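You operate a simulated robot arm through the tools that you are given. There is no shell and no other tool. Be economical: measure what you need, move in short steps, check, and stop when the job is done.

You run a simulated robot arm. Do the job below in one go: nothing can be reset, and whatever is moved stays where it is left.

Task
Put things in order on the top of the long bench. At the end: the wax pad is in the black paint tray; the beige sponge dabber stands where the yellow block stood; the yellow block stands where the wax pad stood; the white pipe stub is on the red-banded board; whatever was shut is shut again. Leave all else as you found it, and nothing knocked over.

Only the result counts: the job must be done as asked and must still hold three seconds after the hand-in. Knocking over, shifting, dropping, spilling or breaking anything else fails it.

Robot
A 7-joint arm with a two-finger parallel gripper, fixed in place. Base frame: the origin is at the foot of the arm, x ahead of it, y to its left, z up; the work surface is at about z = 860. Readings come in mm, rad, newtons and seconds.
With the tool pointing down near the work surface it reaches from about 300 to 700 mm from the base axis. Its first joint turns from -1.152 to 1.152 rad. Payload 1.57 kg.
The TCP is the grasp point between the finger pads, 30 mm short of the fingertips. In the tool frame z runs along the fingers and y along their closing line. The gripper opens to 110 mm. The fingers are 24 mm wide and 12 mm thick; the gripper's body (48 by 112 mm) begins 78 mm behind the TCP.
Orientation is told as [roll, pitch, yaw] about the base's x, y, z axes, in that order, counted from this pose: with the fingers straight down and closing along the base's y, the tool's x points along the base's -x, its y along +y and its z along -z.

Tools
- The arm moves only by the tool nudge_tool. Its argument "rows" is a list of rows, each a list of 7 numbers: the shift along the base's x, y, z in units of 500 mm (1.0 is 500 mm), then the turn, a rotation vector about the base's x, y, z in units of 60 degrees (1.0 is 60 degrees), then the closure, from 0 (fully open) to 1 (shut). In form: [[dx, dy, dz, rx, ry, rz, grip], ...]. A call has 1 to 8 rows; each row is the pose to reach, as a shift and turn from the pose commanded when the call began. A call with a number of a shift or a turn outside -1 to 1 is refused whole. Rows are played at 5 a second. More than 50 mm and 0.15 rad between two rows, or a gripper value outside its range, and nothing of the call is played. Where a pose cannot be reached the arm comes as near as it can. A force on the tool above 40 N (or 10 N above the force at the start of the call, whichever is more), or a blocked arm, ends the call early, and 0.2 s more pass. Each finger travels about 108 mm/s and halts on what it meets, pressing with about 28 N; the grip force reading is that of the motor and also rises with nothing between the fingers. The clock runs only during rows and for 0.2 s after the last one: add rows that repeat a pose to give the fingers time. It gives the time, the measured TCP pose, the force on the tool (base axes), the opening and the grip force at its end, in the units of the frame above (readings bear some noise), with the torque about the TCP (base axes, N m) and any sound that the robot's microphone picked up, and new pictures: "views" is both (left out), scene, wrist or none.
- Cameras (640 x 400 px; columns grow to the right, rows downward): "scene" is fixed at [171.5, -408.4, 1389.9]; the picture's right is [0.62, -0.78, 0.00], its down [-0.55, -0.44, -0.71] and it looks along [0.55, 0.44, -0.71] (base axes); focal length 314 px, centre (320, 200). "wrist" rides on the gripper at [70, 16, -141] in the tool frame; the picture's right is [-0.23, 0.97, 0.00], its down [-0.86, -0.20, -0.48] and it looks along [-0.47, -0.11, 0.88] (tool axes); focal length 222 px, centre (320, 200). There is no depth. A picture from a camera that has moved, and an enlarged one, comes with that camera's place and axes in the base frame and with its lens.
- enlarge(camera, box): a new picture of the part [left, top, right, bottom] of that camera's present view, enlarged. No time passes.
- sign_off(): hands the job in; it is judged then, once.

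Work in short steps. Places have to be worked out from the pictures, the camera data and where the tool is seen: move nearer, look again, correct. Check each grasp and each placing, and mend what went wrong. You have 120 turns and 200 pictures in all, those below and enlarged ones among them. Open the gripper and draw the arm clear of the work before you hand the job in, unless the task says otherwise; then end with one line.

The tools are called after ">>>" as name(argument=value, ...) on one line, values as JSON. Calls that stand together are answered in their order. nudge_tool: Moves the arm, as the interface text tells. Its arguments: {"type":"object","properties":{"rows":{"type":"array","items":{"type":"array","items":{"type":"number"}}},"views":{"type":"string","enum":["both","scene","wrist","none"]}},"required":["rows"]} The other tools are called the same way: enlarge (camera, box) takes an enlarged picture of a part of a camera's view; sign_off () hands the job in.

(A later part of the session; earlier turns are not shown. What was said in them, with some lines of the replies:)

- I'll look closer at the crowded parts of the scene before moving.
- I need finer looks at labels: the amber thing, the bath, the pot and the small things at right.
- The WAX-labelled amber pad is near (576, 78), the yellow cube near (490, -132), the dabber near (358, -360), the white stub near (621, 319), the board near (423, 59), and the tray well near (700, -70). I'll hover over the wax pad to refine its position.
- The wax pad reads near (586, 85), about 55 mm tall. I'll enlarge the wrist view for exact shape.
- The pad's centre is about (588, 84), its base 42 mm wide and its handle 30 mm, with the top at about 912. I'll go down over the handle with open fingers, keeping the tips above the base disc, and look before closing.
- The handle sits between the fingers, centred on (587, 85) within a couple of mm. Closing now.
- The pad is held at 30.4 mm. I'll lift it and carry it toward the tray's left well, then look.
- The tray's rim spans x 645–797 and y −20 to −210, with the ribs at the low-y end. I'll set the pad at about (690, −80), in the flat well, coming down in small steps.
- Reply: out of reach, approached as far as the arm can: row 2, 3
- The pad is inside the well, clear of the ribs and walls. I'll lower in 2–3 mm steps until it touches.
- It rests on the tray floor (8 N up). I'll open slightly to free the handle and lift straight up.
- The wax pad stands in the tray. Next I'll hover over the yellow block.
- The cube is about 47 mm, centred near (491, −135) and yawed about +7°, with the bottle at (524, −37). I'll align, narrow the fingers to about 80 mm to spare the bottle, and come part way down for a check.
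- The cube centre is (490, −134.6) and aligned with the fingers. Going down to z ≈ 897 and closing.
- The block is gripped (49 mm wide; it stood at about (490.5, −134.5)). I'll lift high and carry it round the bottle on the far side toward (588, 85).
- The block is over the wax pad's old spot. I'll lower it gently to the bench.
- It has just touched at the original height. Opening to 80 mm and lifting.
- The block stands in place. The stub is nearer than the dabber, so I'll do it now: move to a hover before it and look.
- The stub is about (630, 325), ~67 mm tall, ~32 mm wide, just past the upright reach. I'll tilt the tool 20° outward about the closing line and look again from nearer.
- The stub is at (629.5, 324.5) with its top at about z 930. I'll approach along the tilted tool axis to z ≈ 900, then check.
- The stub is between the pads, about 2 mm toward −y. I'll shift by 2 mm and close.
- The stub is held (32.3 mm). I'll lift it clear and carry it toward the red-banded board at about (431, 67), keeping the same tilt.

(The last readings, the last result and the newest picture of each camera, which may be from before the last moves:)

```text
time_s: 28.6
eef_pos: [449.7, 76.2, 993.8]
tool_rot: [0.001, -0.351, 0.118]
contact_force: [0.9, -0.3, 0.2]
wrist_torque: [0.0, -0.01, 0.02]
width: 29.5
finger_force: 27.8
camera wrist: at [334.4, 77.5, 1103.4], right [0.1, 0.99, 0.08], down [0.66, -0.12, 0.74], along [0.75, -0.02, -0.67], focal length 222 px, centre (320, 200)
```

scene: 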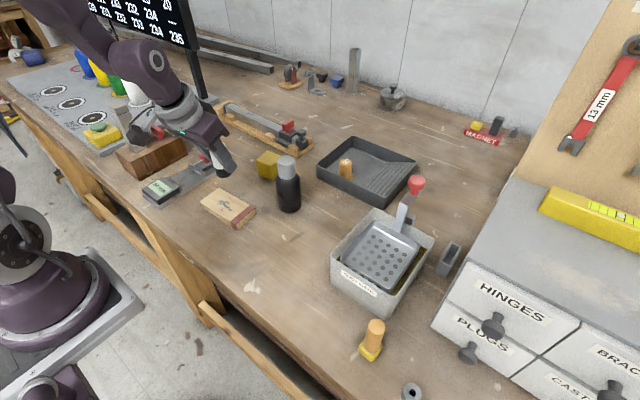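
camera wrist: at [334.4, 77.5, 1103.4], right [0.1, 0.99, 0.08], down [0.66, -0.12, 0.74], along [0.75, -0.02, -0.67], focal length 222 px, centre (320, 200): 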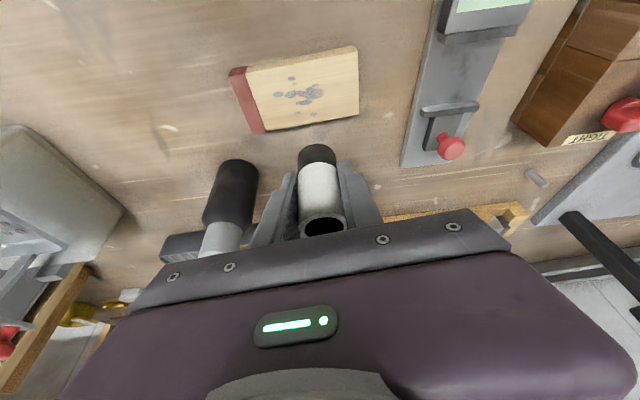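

The grip width dropped from 32.3 to 29.5 mm, so I'll check whether the stub slipped.

>>> enlarge(camera="wrist", box=[200, 100, 440, 250])

>>> enlarge(camera="scene", box=[140, 100, 300, 240])

>>> enlarge(camera="wrist", box=[200, 20, 400, 145])

```text
2.67 times, centred on (320, 175) of wrist
camera zoom: at [334.4, 77.5, 1103.4], right [0.1, 0.99, 0.08], down [0.66, -0.12, 0.74], along [0.75, -0.02, -0.67], focal length 592 px, centre (320, 267)
```

zoom: 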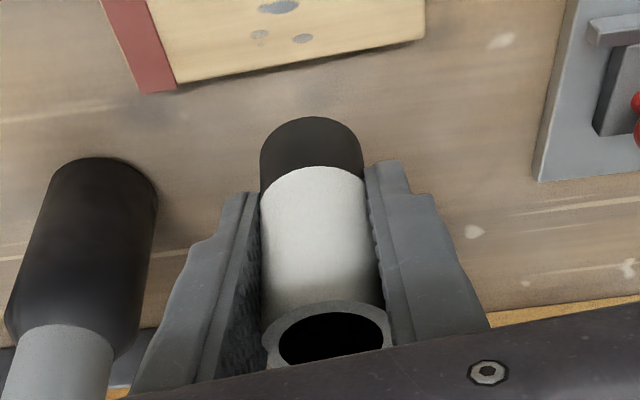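

```text
2.86 times, centred on (220, 170) of scene
camera zoom: at [171.5, -408.4, 1389.9], right [0.62, -0.78, 0.0], down [-0.55, -0.44, -0.71], along [0.55, 0.44, -0.71], focal length 896 px, centre (606, 286)
```

zoom: 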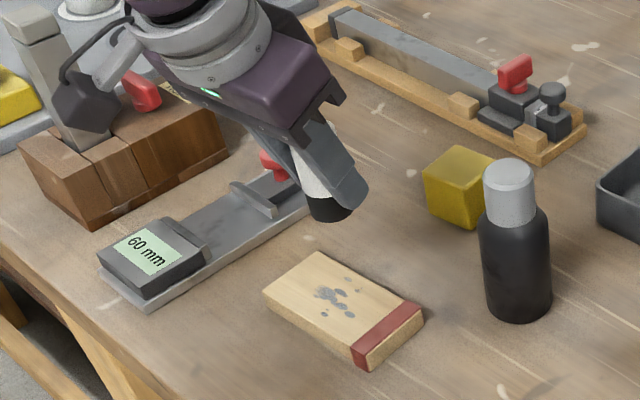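

```text
3.20 times, centred on (300, 82) of wrist
camera zoom: at [334.4, 77.5, 1103.4], right [0.1, 0.99, 0.08], down [0.66, -0.12, 0.74], along [0.75, -0.02, -0.67], focal length 711 px, centre (384, 576)
```

zoom: 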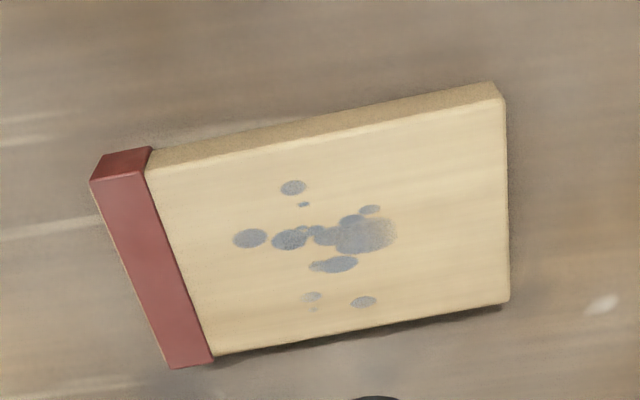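

The stub sits in the fingers as before. The board's top centre is about (428, 67) at z ≈ 880. I'll go above it to about 12 mm clearance and look.

>>> nudge_tool(rows=[[-0.021, -0.009, -0.02, 0, 0, 0, 1], [-0.042, -0.018, -0.06, 0, 0, 0, 1], [-0.042, -0.018, -0.12, 0, 0, 0, 1], [-0.042, -0.018, -0.12, 0, 0, 0, 1]])

>>> enlarge(camera="scene", box=[160, 130, 300, 240])

>>> enlarge(camera="wrist", box=[200, 90, 440, 240])

```text
time_s: 29.6
eef_pos: [428.5, 69.2, 934.0]
tool_rot: [0.0, -0.349, 0.118]
contact_force: [0.7, -0.3, 0.3]
wrist_torque: [0.02, 0.0, -0.01]
width: 29.2
finger_force: 27.5
camera wrist: at [312.8, 71.2, 1042.9], right [0.1, 0.99, 0.08], down [0.66, -0.12, 0.74], along [0.75, -0.02, -0.67], focal length 222 px, centre (320, 200)
```

scene: 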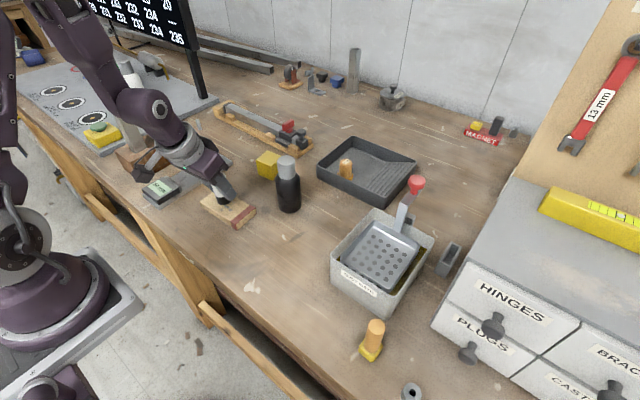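
wrist: 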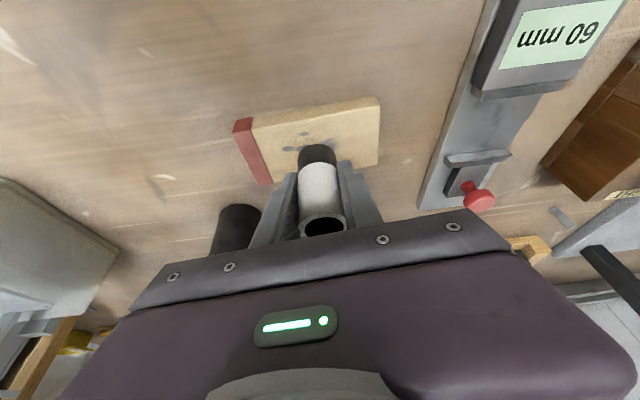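

```text
3.64 times, centred on (230, 185) of scene
camera zoom: at [171.6, -408.4, 1389.9], right [0.62, -0.78, 0.0], down [-0.55, -0.44, -0.71], along [0.55, 0.44, -0.71], focal length 1141 px, centre (647, 254)
```

zoom: 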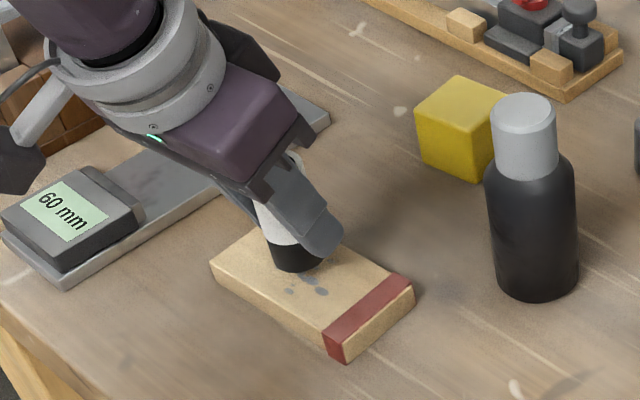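

```text
2.67 times, centred on (320, 165) of wrist
camera zoom: at [312.8, 71.2, 1042.9], right [0.1, 0.99, 0.08], down [0.66, -0.12, 0.74], along [0.75, -0.02, -0.67], focal length 592 px, centre (320, 293)
```

zoom: 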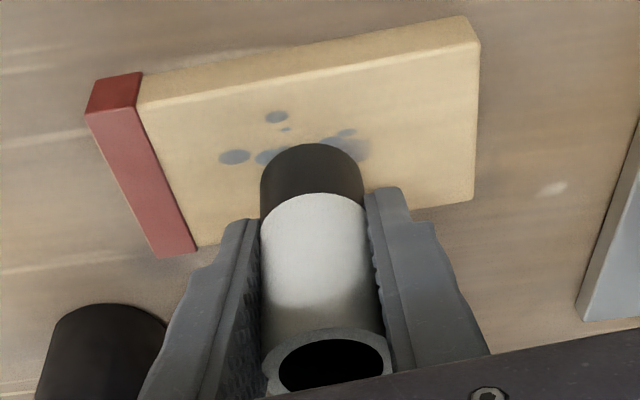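

The stub would land at about (425, 69) and the board's centre is (430, 66), so I'll shift +4 mm in x. Then lower in small steps until it touches.

>>> nudge_tool(rows=[[0.008, -0.004, 0, 0, 0, 0, 1], [0.008, -0.004, -0.014, 0, 0, 0, 1], [0.008, -0.004, -0.02, 0, 0, 0, 1], [0.008, -0.004, -0.024, 0, 0, 0, 1], [0.008, -0.004, -0.028, 0, 0, 0, 1], [0.008, -0.004, -0.028, 0, 0, 0, 1]], views="wrist")

```text
time_s: 31.0
eef_pos: [432.1, 64.7, 921.4]
tool_rot: [-0.001, -0.348, 0.119]
contact_force: [0.5, -0.4, 0.7]
wrist_torque: [-0.01, -0.01, 0.01]
width: 29.4
finger_force: 27.6
camera wrist: at [316.8, 67.6, 1030.7], right [0.1, 0.99, 0.08], down [0.66, -0.12, 0.74], along [0.75, -0.02, -0.67], focal length 222 px, centre (320, 200)
```

wrist: 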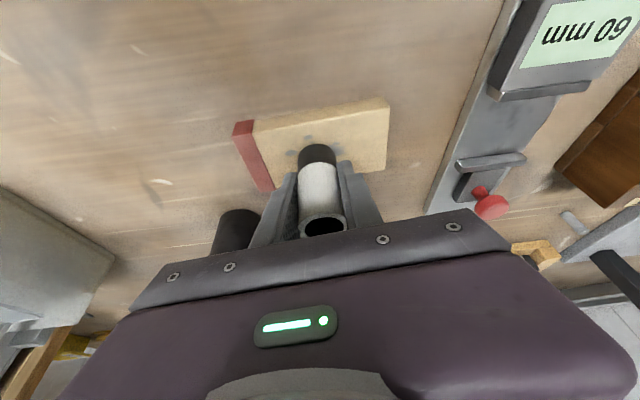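

No contact yet, so I'll continue down in 1.5 mm steps.

>>> nudge_tool(rows=[[0, 0, -0.003, 0, 0, 0, 1], [0, 0, -0.006, 0, 0, 0, 1], [0, 0, -0.009, 0, 0, 0, 1], [0, 0, -0.009, 0, 0, 0, 1]], views="none")

```text
time_s: 32.0
eef_pos: [433.6, 64.8, 917.4]
tool_rot: [-0.001, -0.351, 0.12]
contact_force: [-1.3, 0.8, 19.7]
wrist_torque: [0.04, -0.07, 0.02]
width: 29.3
finger_force: 27.4
```

It is touching firmly (20 N). I'll ease up 1 mm, then open and draw back along the tool axis.

>>> nudge_tool(rows=[[0, 0, 0.003, 0, 0, 0, 1], [0, 0, 0.003, 0, 0, 0, 0.7], [0, 0, 0.003, 0, 0, 0, 0.5], [0, 0, 0.003, 0, 0, 0, 0.4], [0, 0, 0.003, 0, 0, 0, 0.4]], views="wrist")

>>> enlarge(camera="wrist", box=[200, 90, 440, 240])

```text
time_s: 33.2
eef_pos: [431.6, 64.7, 918.5]
tool_rot: [-0.001, -0.349, 0.119]
contact_force: [0.2, 0.3, 0.5]
wrist_torque: [0.0, 0.0, 0.01]
width: 66.1
finger_force: 0.1
camera wrist: at [317.0, 66.9, 1027.8], right [0.1, 0.99, 0.08], down [0.66, -0.12, 0.74], along [0.75, -0.02, -0.67], focal length 222 px, centre (320, 200)
```

wrist: 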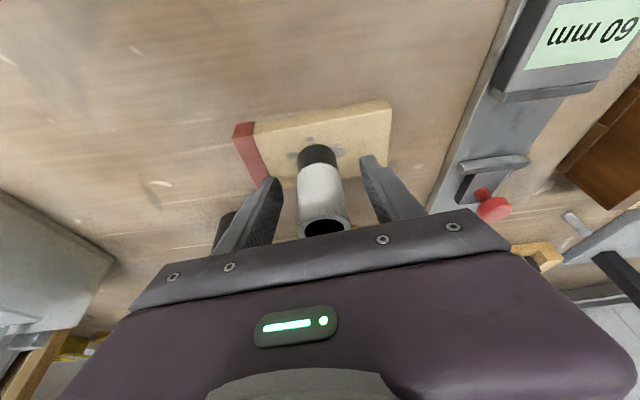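

```text
2.67 times, centred on (320, 165) of wrist
camera zoom: at [317.0, 66.9, 1027.8], right [0.1, 0.99, 0.08], down [0.66, -0.12, 0.74], along [0.75, -0.02, -0.67], focal length 592 px, centre (320, 293)
```

zoom: 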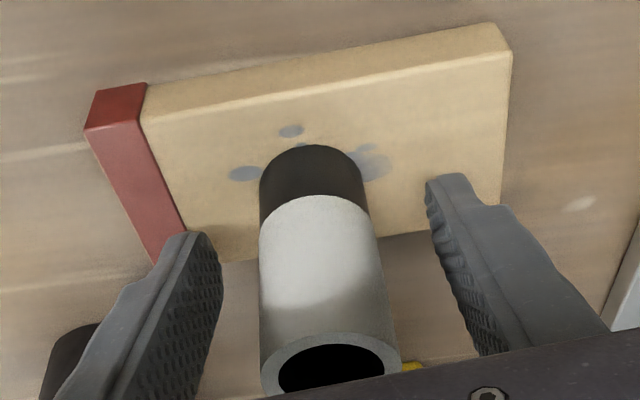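

The stub stands on the board. I'll retract along the tool axis, then straighten the tool up high.

>>> nudge_tool(rows=[[-0.017, -0.002, 0.047, 0, 0, 0, 0.4], [-0.051, -0.006, 0.135, 0, 0, 0, 0.4], [-0.068, -0.008, 0.22, 0, 0, 0, 0.4], [-0.068, -0.008, 0.28, -0.012, 0.1, 0, 0.4], [-0.068, -0.008, 0.28, -0.024, 0.2, 0, 0.4], [-0.068, -0.03, 0.28, -0.034, 0.29, 0, 0.4], [-0.068, -0.06, 0.28, -0.039, 0.331, 0, 0.4], [-0.068, -0.06, 0.28, -0.039, 0.331, 0, 0.4]])

```text
time_s: 35.0
eef_pos: [398.9, 35.3, 1057.4]
tool_rot: [0.0, 0.001, 0.118]
contact_force: [-0.1, 0.6, -0.8]
wrist_torque: [0.02, 0.0, 0.0]
width: 65.9
finger_force: 0.1
camera wrist: at [328.0, 42.6, 1199.5], right [0.11, 0.99, 0.0], down [0.87, -0.1, 0.48], along [0.47, -0.05, -0.88], focal length 222 px, centre (320, 200)
```

scene: 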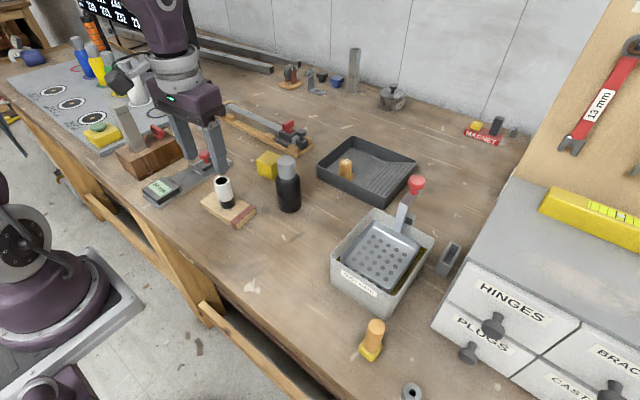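
wrist: 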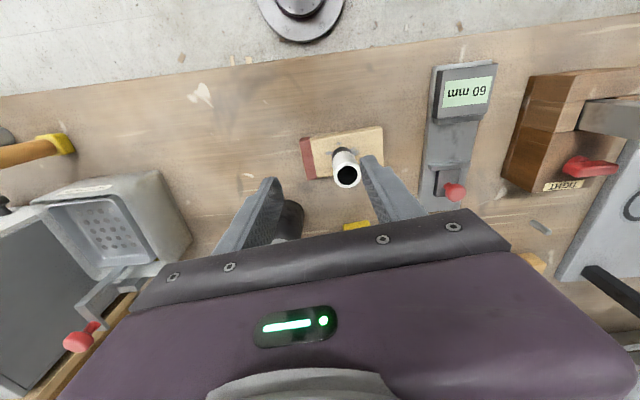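

The stub stands on the board. Next I'll move over toward the dabber near (358, −360).

>>> nudge_tool(rows=[[-0.01, -0.085, 0, 0, 0, 0, 0.3], [-0.02, -0.17, 0, 0, 0, 0, 0], [-0.03, -0.255, 0, 0, 0, 0, 0], [-0.04, -0.34, 0, 0, 0, 0, 0], [-0.05, -0.425, 0, 0, 0, 0, 0], [-0.06, -0.51, 0, 0, 0, 0, 0], [-0.07, -0.595, 0, 0, 0, 0, 0], [-0.08, -0.66, 0, 0, 0, 0, 0]])

>>> enlarge(camera="wrist", box=[180, 60, 420, 210])

```text
time_s: 36.8
eef_pos: [358.8, -296.1, 1059.3]
tool_rot: [0.0, -0.001, 0.118]
contact_force: [-0.1, -0.4, 1.3]
wrist_torque: [0.04, 0.04, -0.03]
width: 110.0
finger_force: 0.0
camera wrist: at [287.1, -289.0, 1200.6], right [0.11, 0.99, 0.0], down [0.87, -0.1, 0.48], along [0.48, -0.05, -0.88], focal length 222 px, centre (320, 200)
```

scene: 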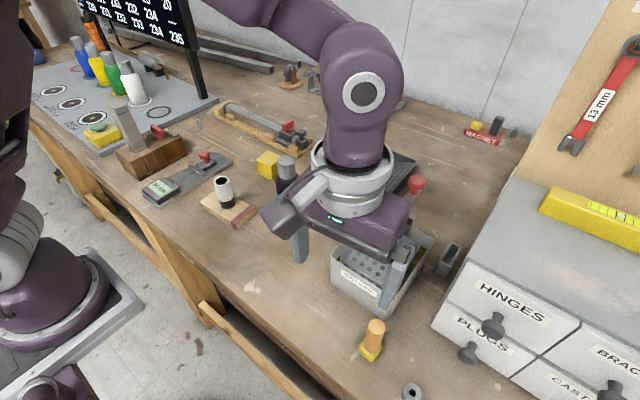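
wrist: 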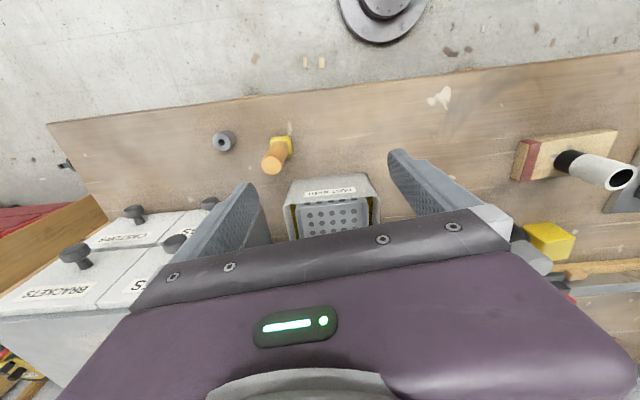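

```text
2.67 times, centred on (300, 135) of wrist
camera zoom: at [287.1, -289.0, 1200.6], right [0.11, 0.99, 0.0], down [0.87, -0.1, 0.48], along [0.48, -0.05, -0.88], focal length 592 px, centre (373, 373)
```

zoom: 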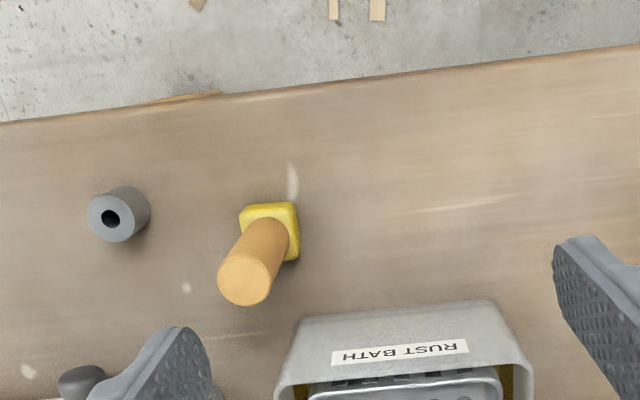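

The dabber is near (373, −355), with a ~24 mm handle and its top at about 944. I'll move above it with the fingers at ~66 mm and check from lower.

>>> nudge_tool(rows=[[0.014, -0.06, 0, 0, 0, 0, 0.2], [0.028, -0.118, -0.02, 0, 0, 0, 0.4], [0.028, -0.118, -0.08, 0, 0, 0, 0.4], [0.028, -0.118, -0.14, 0, 0, 0, 0.4], [0.028, -0.118, -0.14, 0, 0, 0, 0.4]])

>>> enlarge(camera="wrist", box=[200, 90, 440, 240])

```text
time_s: 38.0
eef_pos: [373.9, -353.9, 988.4]
tool_rot: [0.0, -0.001, 0.12]
contact_force: [0.4, 0.2, -0.2]
wrist_torque: [0.02, 0.0, 0.03]
width: 66.1
finger_force: 0.1
camera wrist: at [302.2, -346.2, 1130.3], right [0.11, 0.99, 0.0], down [0.87, -0.1, 0.48], along [0.48, -0.05, -0.88], focal length 222 px, centre (320, 200)
```

scene: 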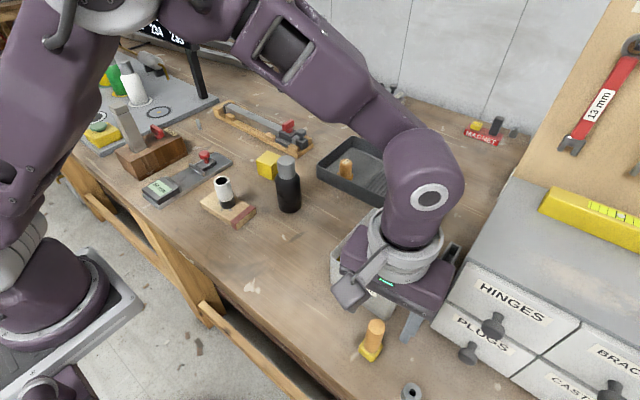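
wrist: 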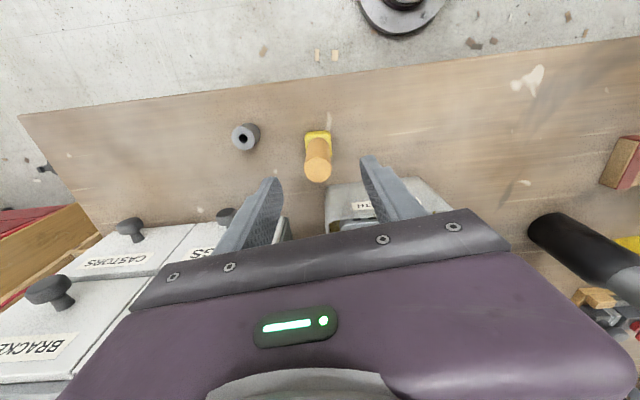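

```text
2.67 times, centred on (320, 165) of wrist
camera zoom: at [302.2, -346.2, 1130.3], right [0.11, 0.99, 0.0], down [0.87, -0.1, 0.48], along [0.48, -0.05, -0.88], focal length 592 px, centre (320, 293)
```

zoom: 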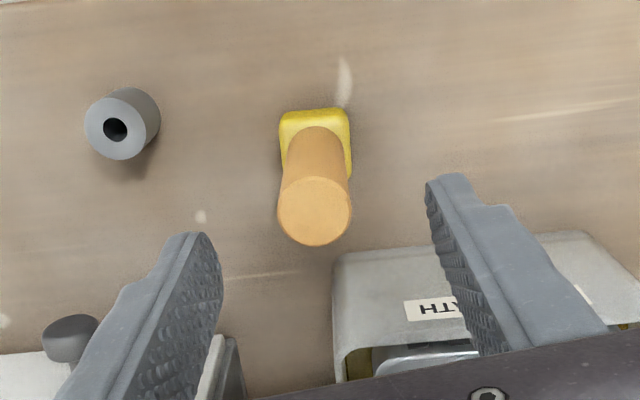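

The dabber axis is (371, −354.5) with its top at about 948. I'll go down to z ≈ 920 and close.

>>> nudge_tool(rows=[[-0.005, -0.001, -0.02, 0, 0, 0, 0.4], [-0.005, -0.001, -0.08, 0, 0, 0, 0.4], [-0.005, -0.001, -0.137, 0, 0, 0, 0.4], [-0.005, -0.001, -0.137, 0, 0, 0, 0.4], [-0.005, -0.001, -0.137, 0, 0, 0, 0.7], [-0.005, -0.001, -0.137, 0, 0, 0, 1], [-0.005, -0.001, -0.137, 0, 0, 0, 1]])

>>> enlarge(camera="wrist", box=[200, 90, 440, 240])

```text
time_s: 39.6
eef_pos: [369.8, -353.6, 920.1]
tool_rot: [0.001, -0.001, 0.118]
contact_force: [0.4, -0.2, 0.1]
wrist_torque: [-0.01, -0.01, -0.01]
width: 22.2
finger_force: 27.8
camera wrist: at [298.9, -345.6, 1062.0], right [0.11, 0.99, 0.0], down [0.87, -0.1, 0.48], along [0.48, -0.05, -0.88], focal length 222 px, centre (320, 200)
```

scene: 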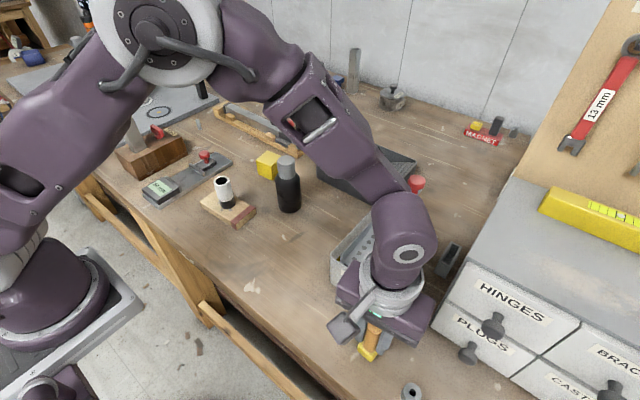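
wrist: 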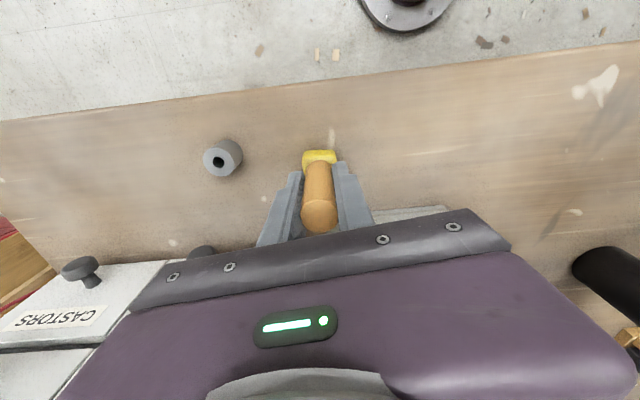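

```text
2.67 times, centred on (320, 165) of wrist
camera zoom: at [298.9, -345.6, 1062.0], right [0.11, 0.99, 0.0], down [0.87, -0.1, 0.48], along [0.48, -0.05, -0.88], focal length 592 px, centre (320, 293)
```

zoom: 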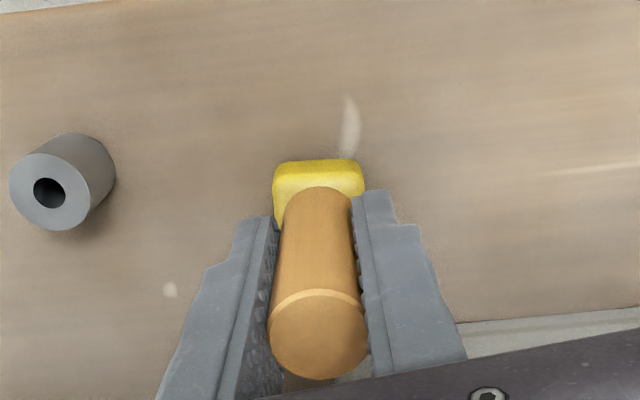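

The dabber is held by its handle (22 mm). I'll lift high, go back along y clear of the bath, then forward to the yellow block's old spot.

>>> nudge_tool(rows=[[0, 0, 0.09, 0, 0, 0, 1], [0, 0, 0.18, 0, 0, 0, 1], [0, 0, 0.27, 0, 0, 0, 1], [0, 0.03, 0.31, 0, 0, 0, 1], [0, 0.12, 0.31, 0, 0, 0, 1], [0, 0.21, 0.31, 0, 0, 0, 1], [0, 0.3, 0.31, 0, 0, 0, 1], [0, 0.39, 0.31, 0, 0, 0, 1]], views="none")

>>> nudge_tool(rows=[[0.06, 0.03, 0, 0, 0, 0, 1], [0.14, 0.048, 0, 0, 0, 0, 1], [0.2, 0.048, 0, 0, 0, 0, 1], [0.24, 0.048, -0.06, 0, 0, 0, 1], [0.24, 0.048, -0.14, 0, 0, 0, 1], [0.24, 0.048, -0.22, 0, 0, 0, 1], [0.24, 0.048, -0.22, 0, 0, 0, 1]])

>>> enlarge(camera="wrist", box=[200, 90, 440, 240])

```text
time_s: 41.4
eef_pos: [372.2, -160.9, 1075.9]
tool_rot: [0.0, 0.0, 0.118]
contact_force: [0.8, -0.2, -1.0]
wrist_torque: [0.0, 0.02, 0.03]
width: 21.3
finger_force: 27.9
```

```text
time_s: 43.0
eef_pos: [488.0, -133.9, 965.4]
tool_rot: [-0.001, 0.001, 0.117]
contact_force: [0.8, 0.7, -1.0]
wrist_torque: [0.01, -0.01, 0.02]
width: 21.6
finger_force: 28.3
camera wrist: at [417.1, -127.3, 1107.9], right [0.11, 0.99, 0.0], down [0.87, -0.1, 0.48], along [0.48, -0.05, -0.88], focal length 222 px, centre (320, 200)
```

scene: 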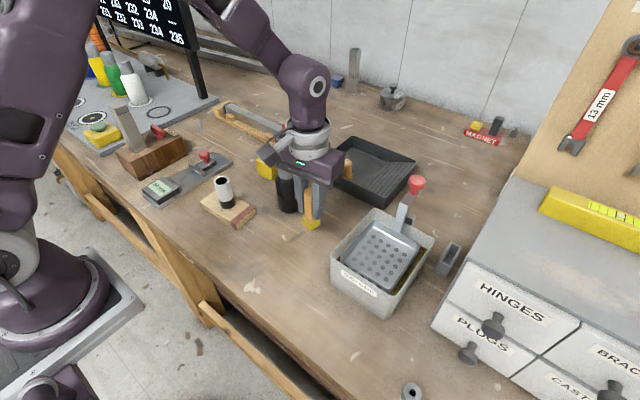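
wrist: 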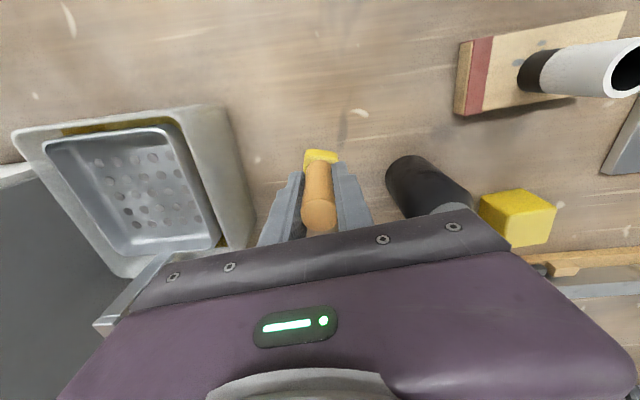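

```text
2.67 times, centred on (320, 165) of wrist
camera zoom: at [417.1, -127.3, 1107.9], right [0.11, 0.99, 0.0], down [0.87, -0.1, 0.48], along [0.48, -0.05, -0.88], focal length 592 px, centre (320, 293)
```

zoom: 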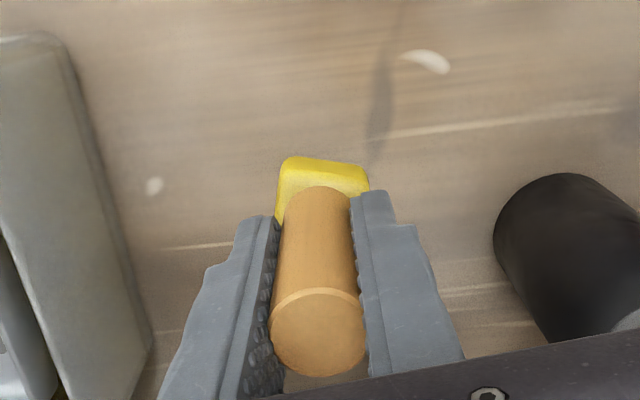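

The dabber hangs upright over the old block spot. I'll lower it gently to its original gripping height (z ≈ 920).

>>> nudge_tool(rows=[[0.002, -0.001, -0.05, 0, 0, 0, 1], [0.002, -0.001, -0.078, 0, 0, 0, 1], [0.002, -0.001, -0.084, 0, 0, 0, 1], [0.002, -0.001, -0.088, 0, 0, 0, 1], [0.002, -0.001, -0.091, 0, 0, 0, 1], [0.002, -0.001, -0.091, 0, 0, 0, 1]], views="wrist")

```text
time_s: 44.4
eef_pos: [490.9, -135.7, 919.4]
tool_rot: [0.0, -0.001, 0.118]
contact_force: [-2.1, 4.2, 21.6]
wrist_torque: [0.24, -0.02, 0.03]
width: 21.7
finger_force: 28.3
camera wrist: at [418.5, -128.5, 1061.8], right [0.11, 0.99, 0.0], down [0.87, -0.1, 0.48], along [0.48, -0.05, -0.88], focal length 222 px, centre (320, 200)
```

wrist: 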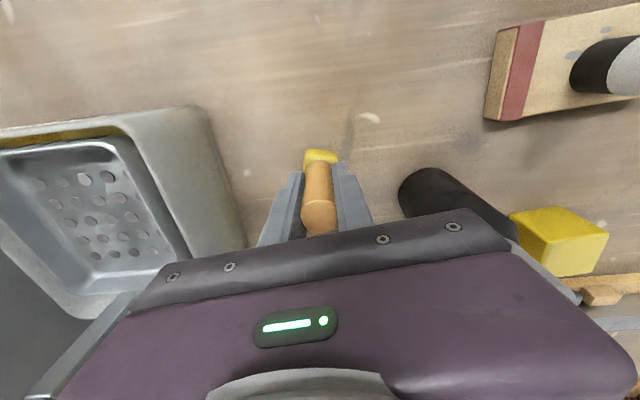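

It is touching, with one edge slightly first. I'll ease up about 1.5 mm and open slowly so it settles flat.

>>> nudge_tool(rows=[[0, 0, 0.003, 0, 0, 0, 1], [0, 0, 0.003, 0, 0, 0, 0.78], [0, 0, 0.003, 0, 0, 0, 0.7], [0, 0, 0.003, 0, 0, 0, 0.55], [0, 0, 0.003, 0, 0, 0, 0.4], [0, 0, 0.003, 0, 0, 0, 0.4]])

>>> enlarge(camera="wrist", box=[200, 90, 440, 240])

>>> enlarge(camera="scene", box=[230, 130, 390, 260])

```text
time_s: 45.8
eef_pos: [489.6, -136.5, 921.2]
tool_rot: [0.0, -0.001, 0.119]
contact_force: [0.1, -0.6, -0.2]
wrist_torque: [-0.04, 0.0, 0.03]
width: 66.1
finger_force: 0.1
camera wrist: at [418.9, -128.8, 1062.9], right [0.11, 0.99, 0.0], down [0.87, -0.1, 0.48], along [0.48, -0.05, -0.88], focal length 222 px, centre (320, 200)
```

scene: 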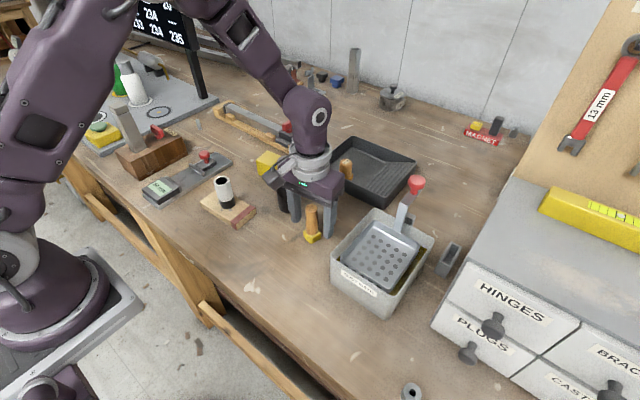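
wrist: 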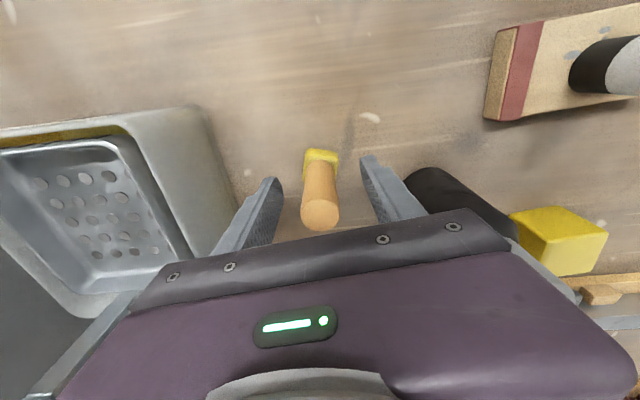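

```text
2.67 times, centred on (320, 165) of wrist
camera zoom: at [418.9, -128.8, 1062.9], right [0.11, 0.99, 0.0], down [0.87, -0.1, 0.48], along [0.48, -0.05, -0.88], focal length 592 px, centre (320, 293)
```

zoom: 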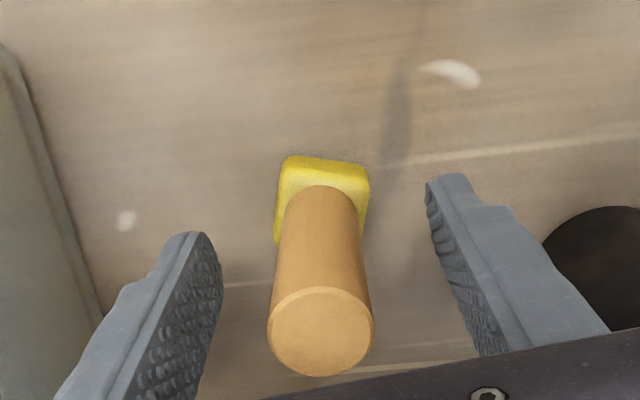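

```text
3.08 times, centred on (310, 195) of scene
camera zoom: at [171.5, -408.4, 1389.9], right [0.62, -0.78, 0.0], down [-0.55, -0.44, -0.71], along [0.55, 0.44, -0.71], focal length 966 px, centre (351, 215)
```

zoom: 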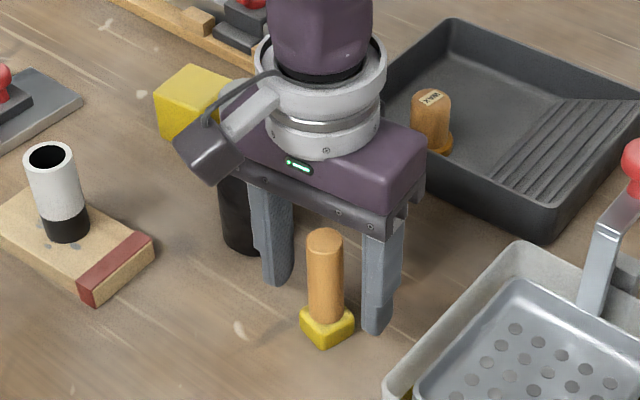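

The dabber stands upright and matches the old block position within a couple of mm. I'll lift straight up and return to the start pose for a final check.

>>> nudge_tool(rows=[[0, 0, 0.08, 0, 0, 0, 0.4], [0, 0, 0.17, 0, 0, 0, 0.4], [0, 0, 0.26, 0, 0, 0, 0.4], [0, 0, 0.35, 0, 0, 0, 0.4], [-0.08, 0.03, 0.4, 0, 0, -0.05, 0.2], [-0.15, 0.08, 0.4, 0, 0, -0.113, 0], [-0.2, 0.15, 0.4, 0, 0, -0.113, 0], [-0.2, 0.2, 0.4, 0, 0, -0.113, 0]])

>>> enlarge(camera="scene", box=[180, 90, 440, 260])

```text
time_s: 47.6
eef_pos: [391.1, -35.5, 1122.5]
tool_rot: [-0.001, -0.001, 0.001]
contact_force: [-1.1, -0.4, -0.4]
wrist_torque: [-0.01, 0.01, -0.02]
width: 110.0
finger_force: 0.0
camera wrist: at [321.2, -19.7, 1264.9], right [0.23, 0.97, 0.0], down [0.85, -0.2, 0.48], along [0.47, -0.11, -0.88], focal length 222 px, centre (320, 200)
```

scene: 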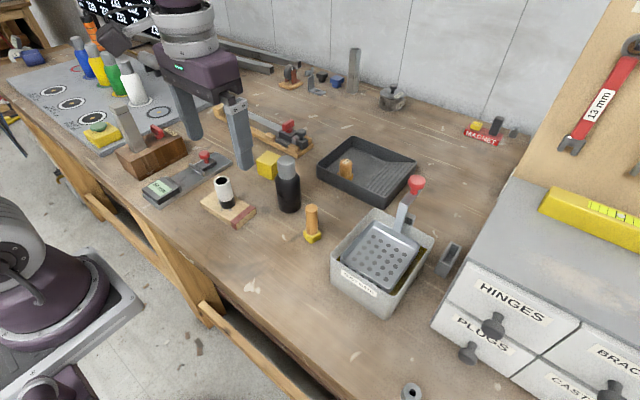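
wrist: 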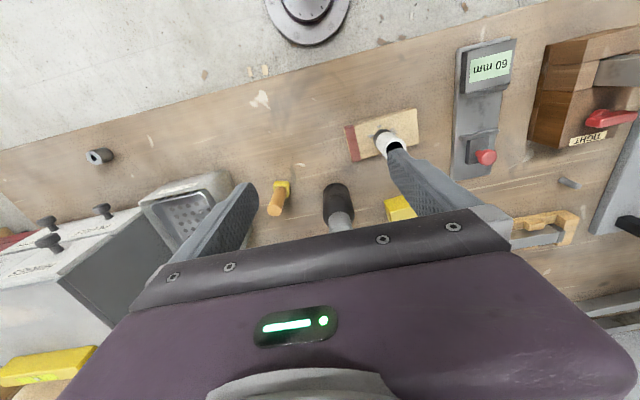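

```text
2.35 times, centred on (310, 175) of scene
camera zoom: at [171.5, -408.4, 1390.0], right [0.62, -0.78, 0.0], down [-0.55, -0.44, -0.71], along [0.55, 0.44, -0.71], focal length 738 px, centre (344, 259)
```

zoom: 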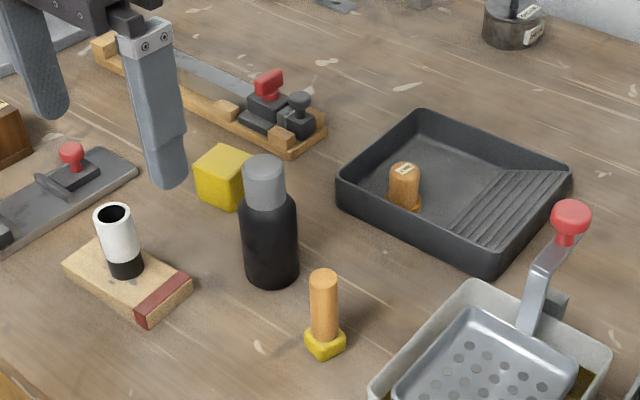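

All four items are in their places and standing, nothing else has moved, nothing that was shut was opened, and the arm is clear with the gripper open. Handing in.

>>> sign_off()

```text
The job is handed in.
```

The wax pad is in the black paint tray, the yellow block is where the wax pad stood, the dabber is where the block stood, and the white pipe stub stands on the red-banded board. Nothing shut was opened, and nothing else was moved or knocked over.
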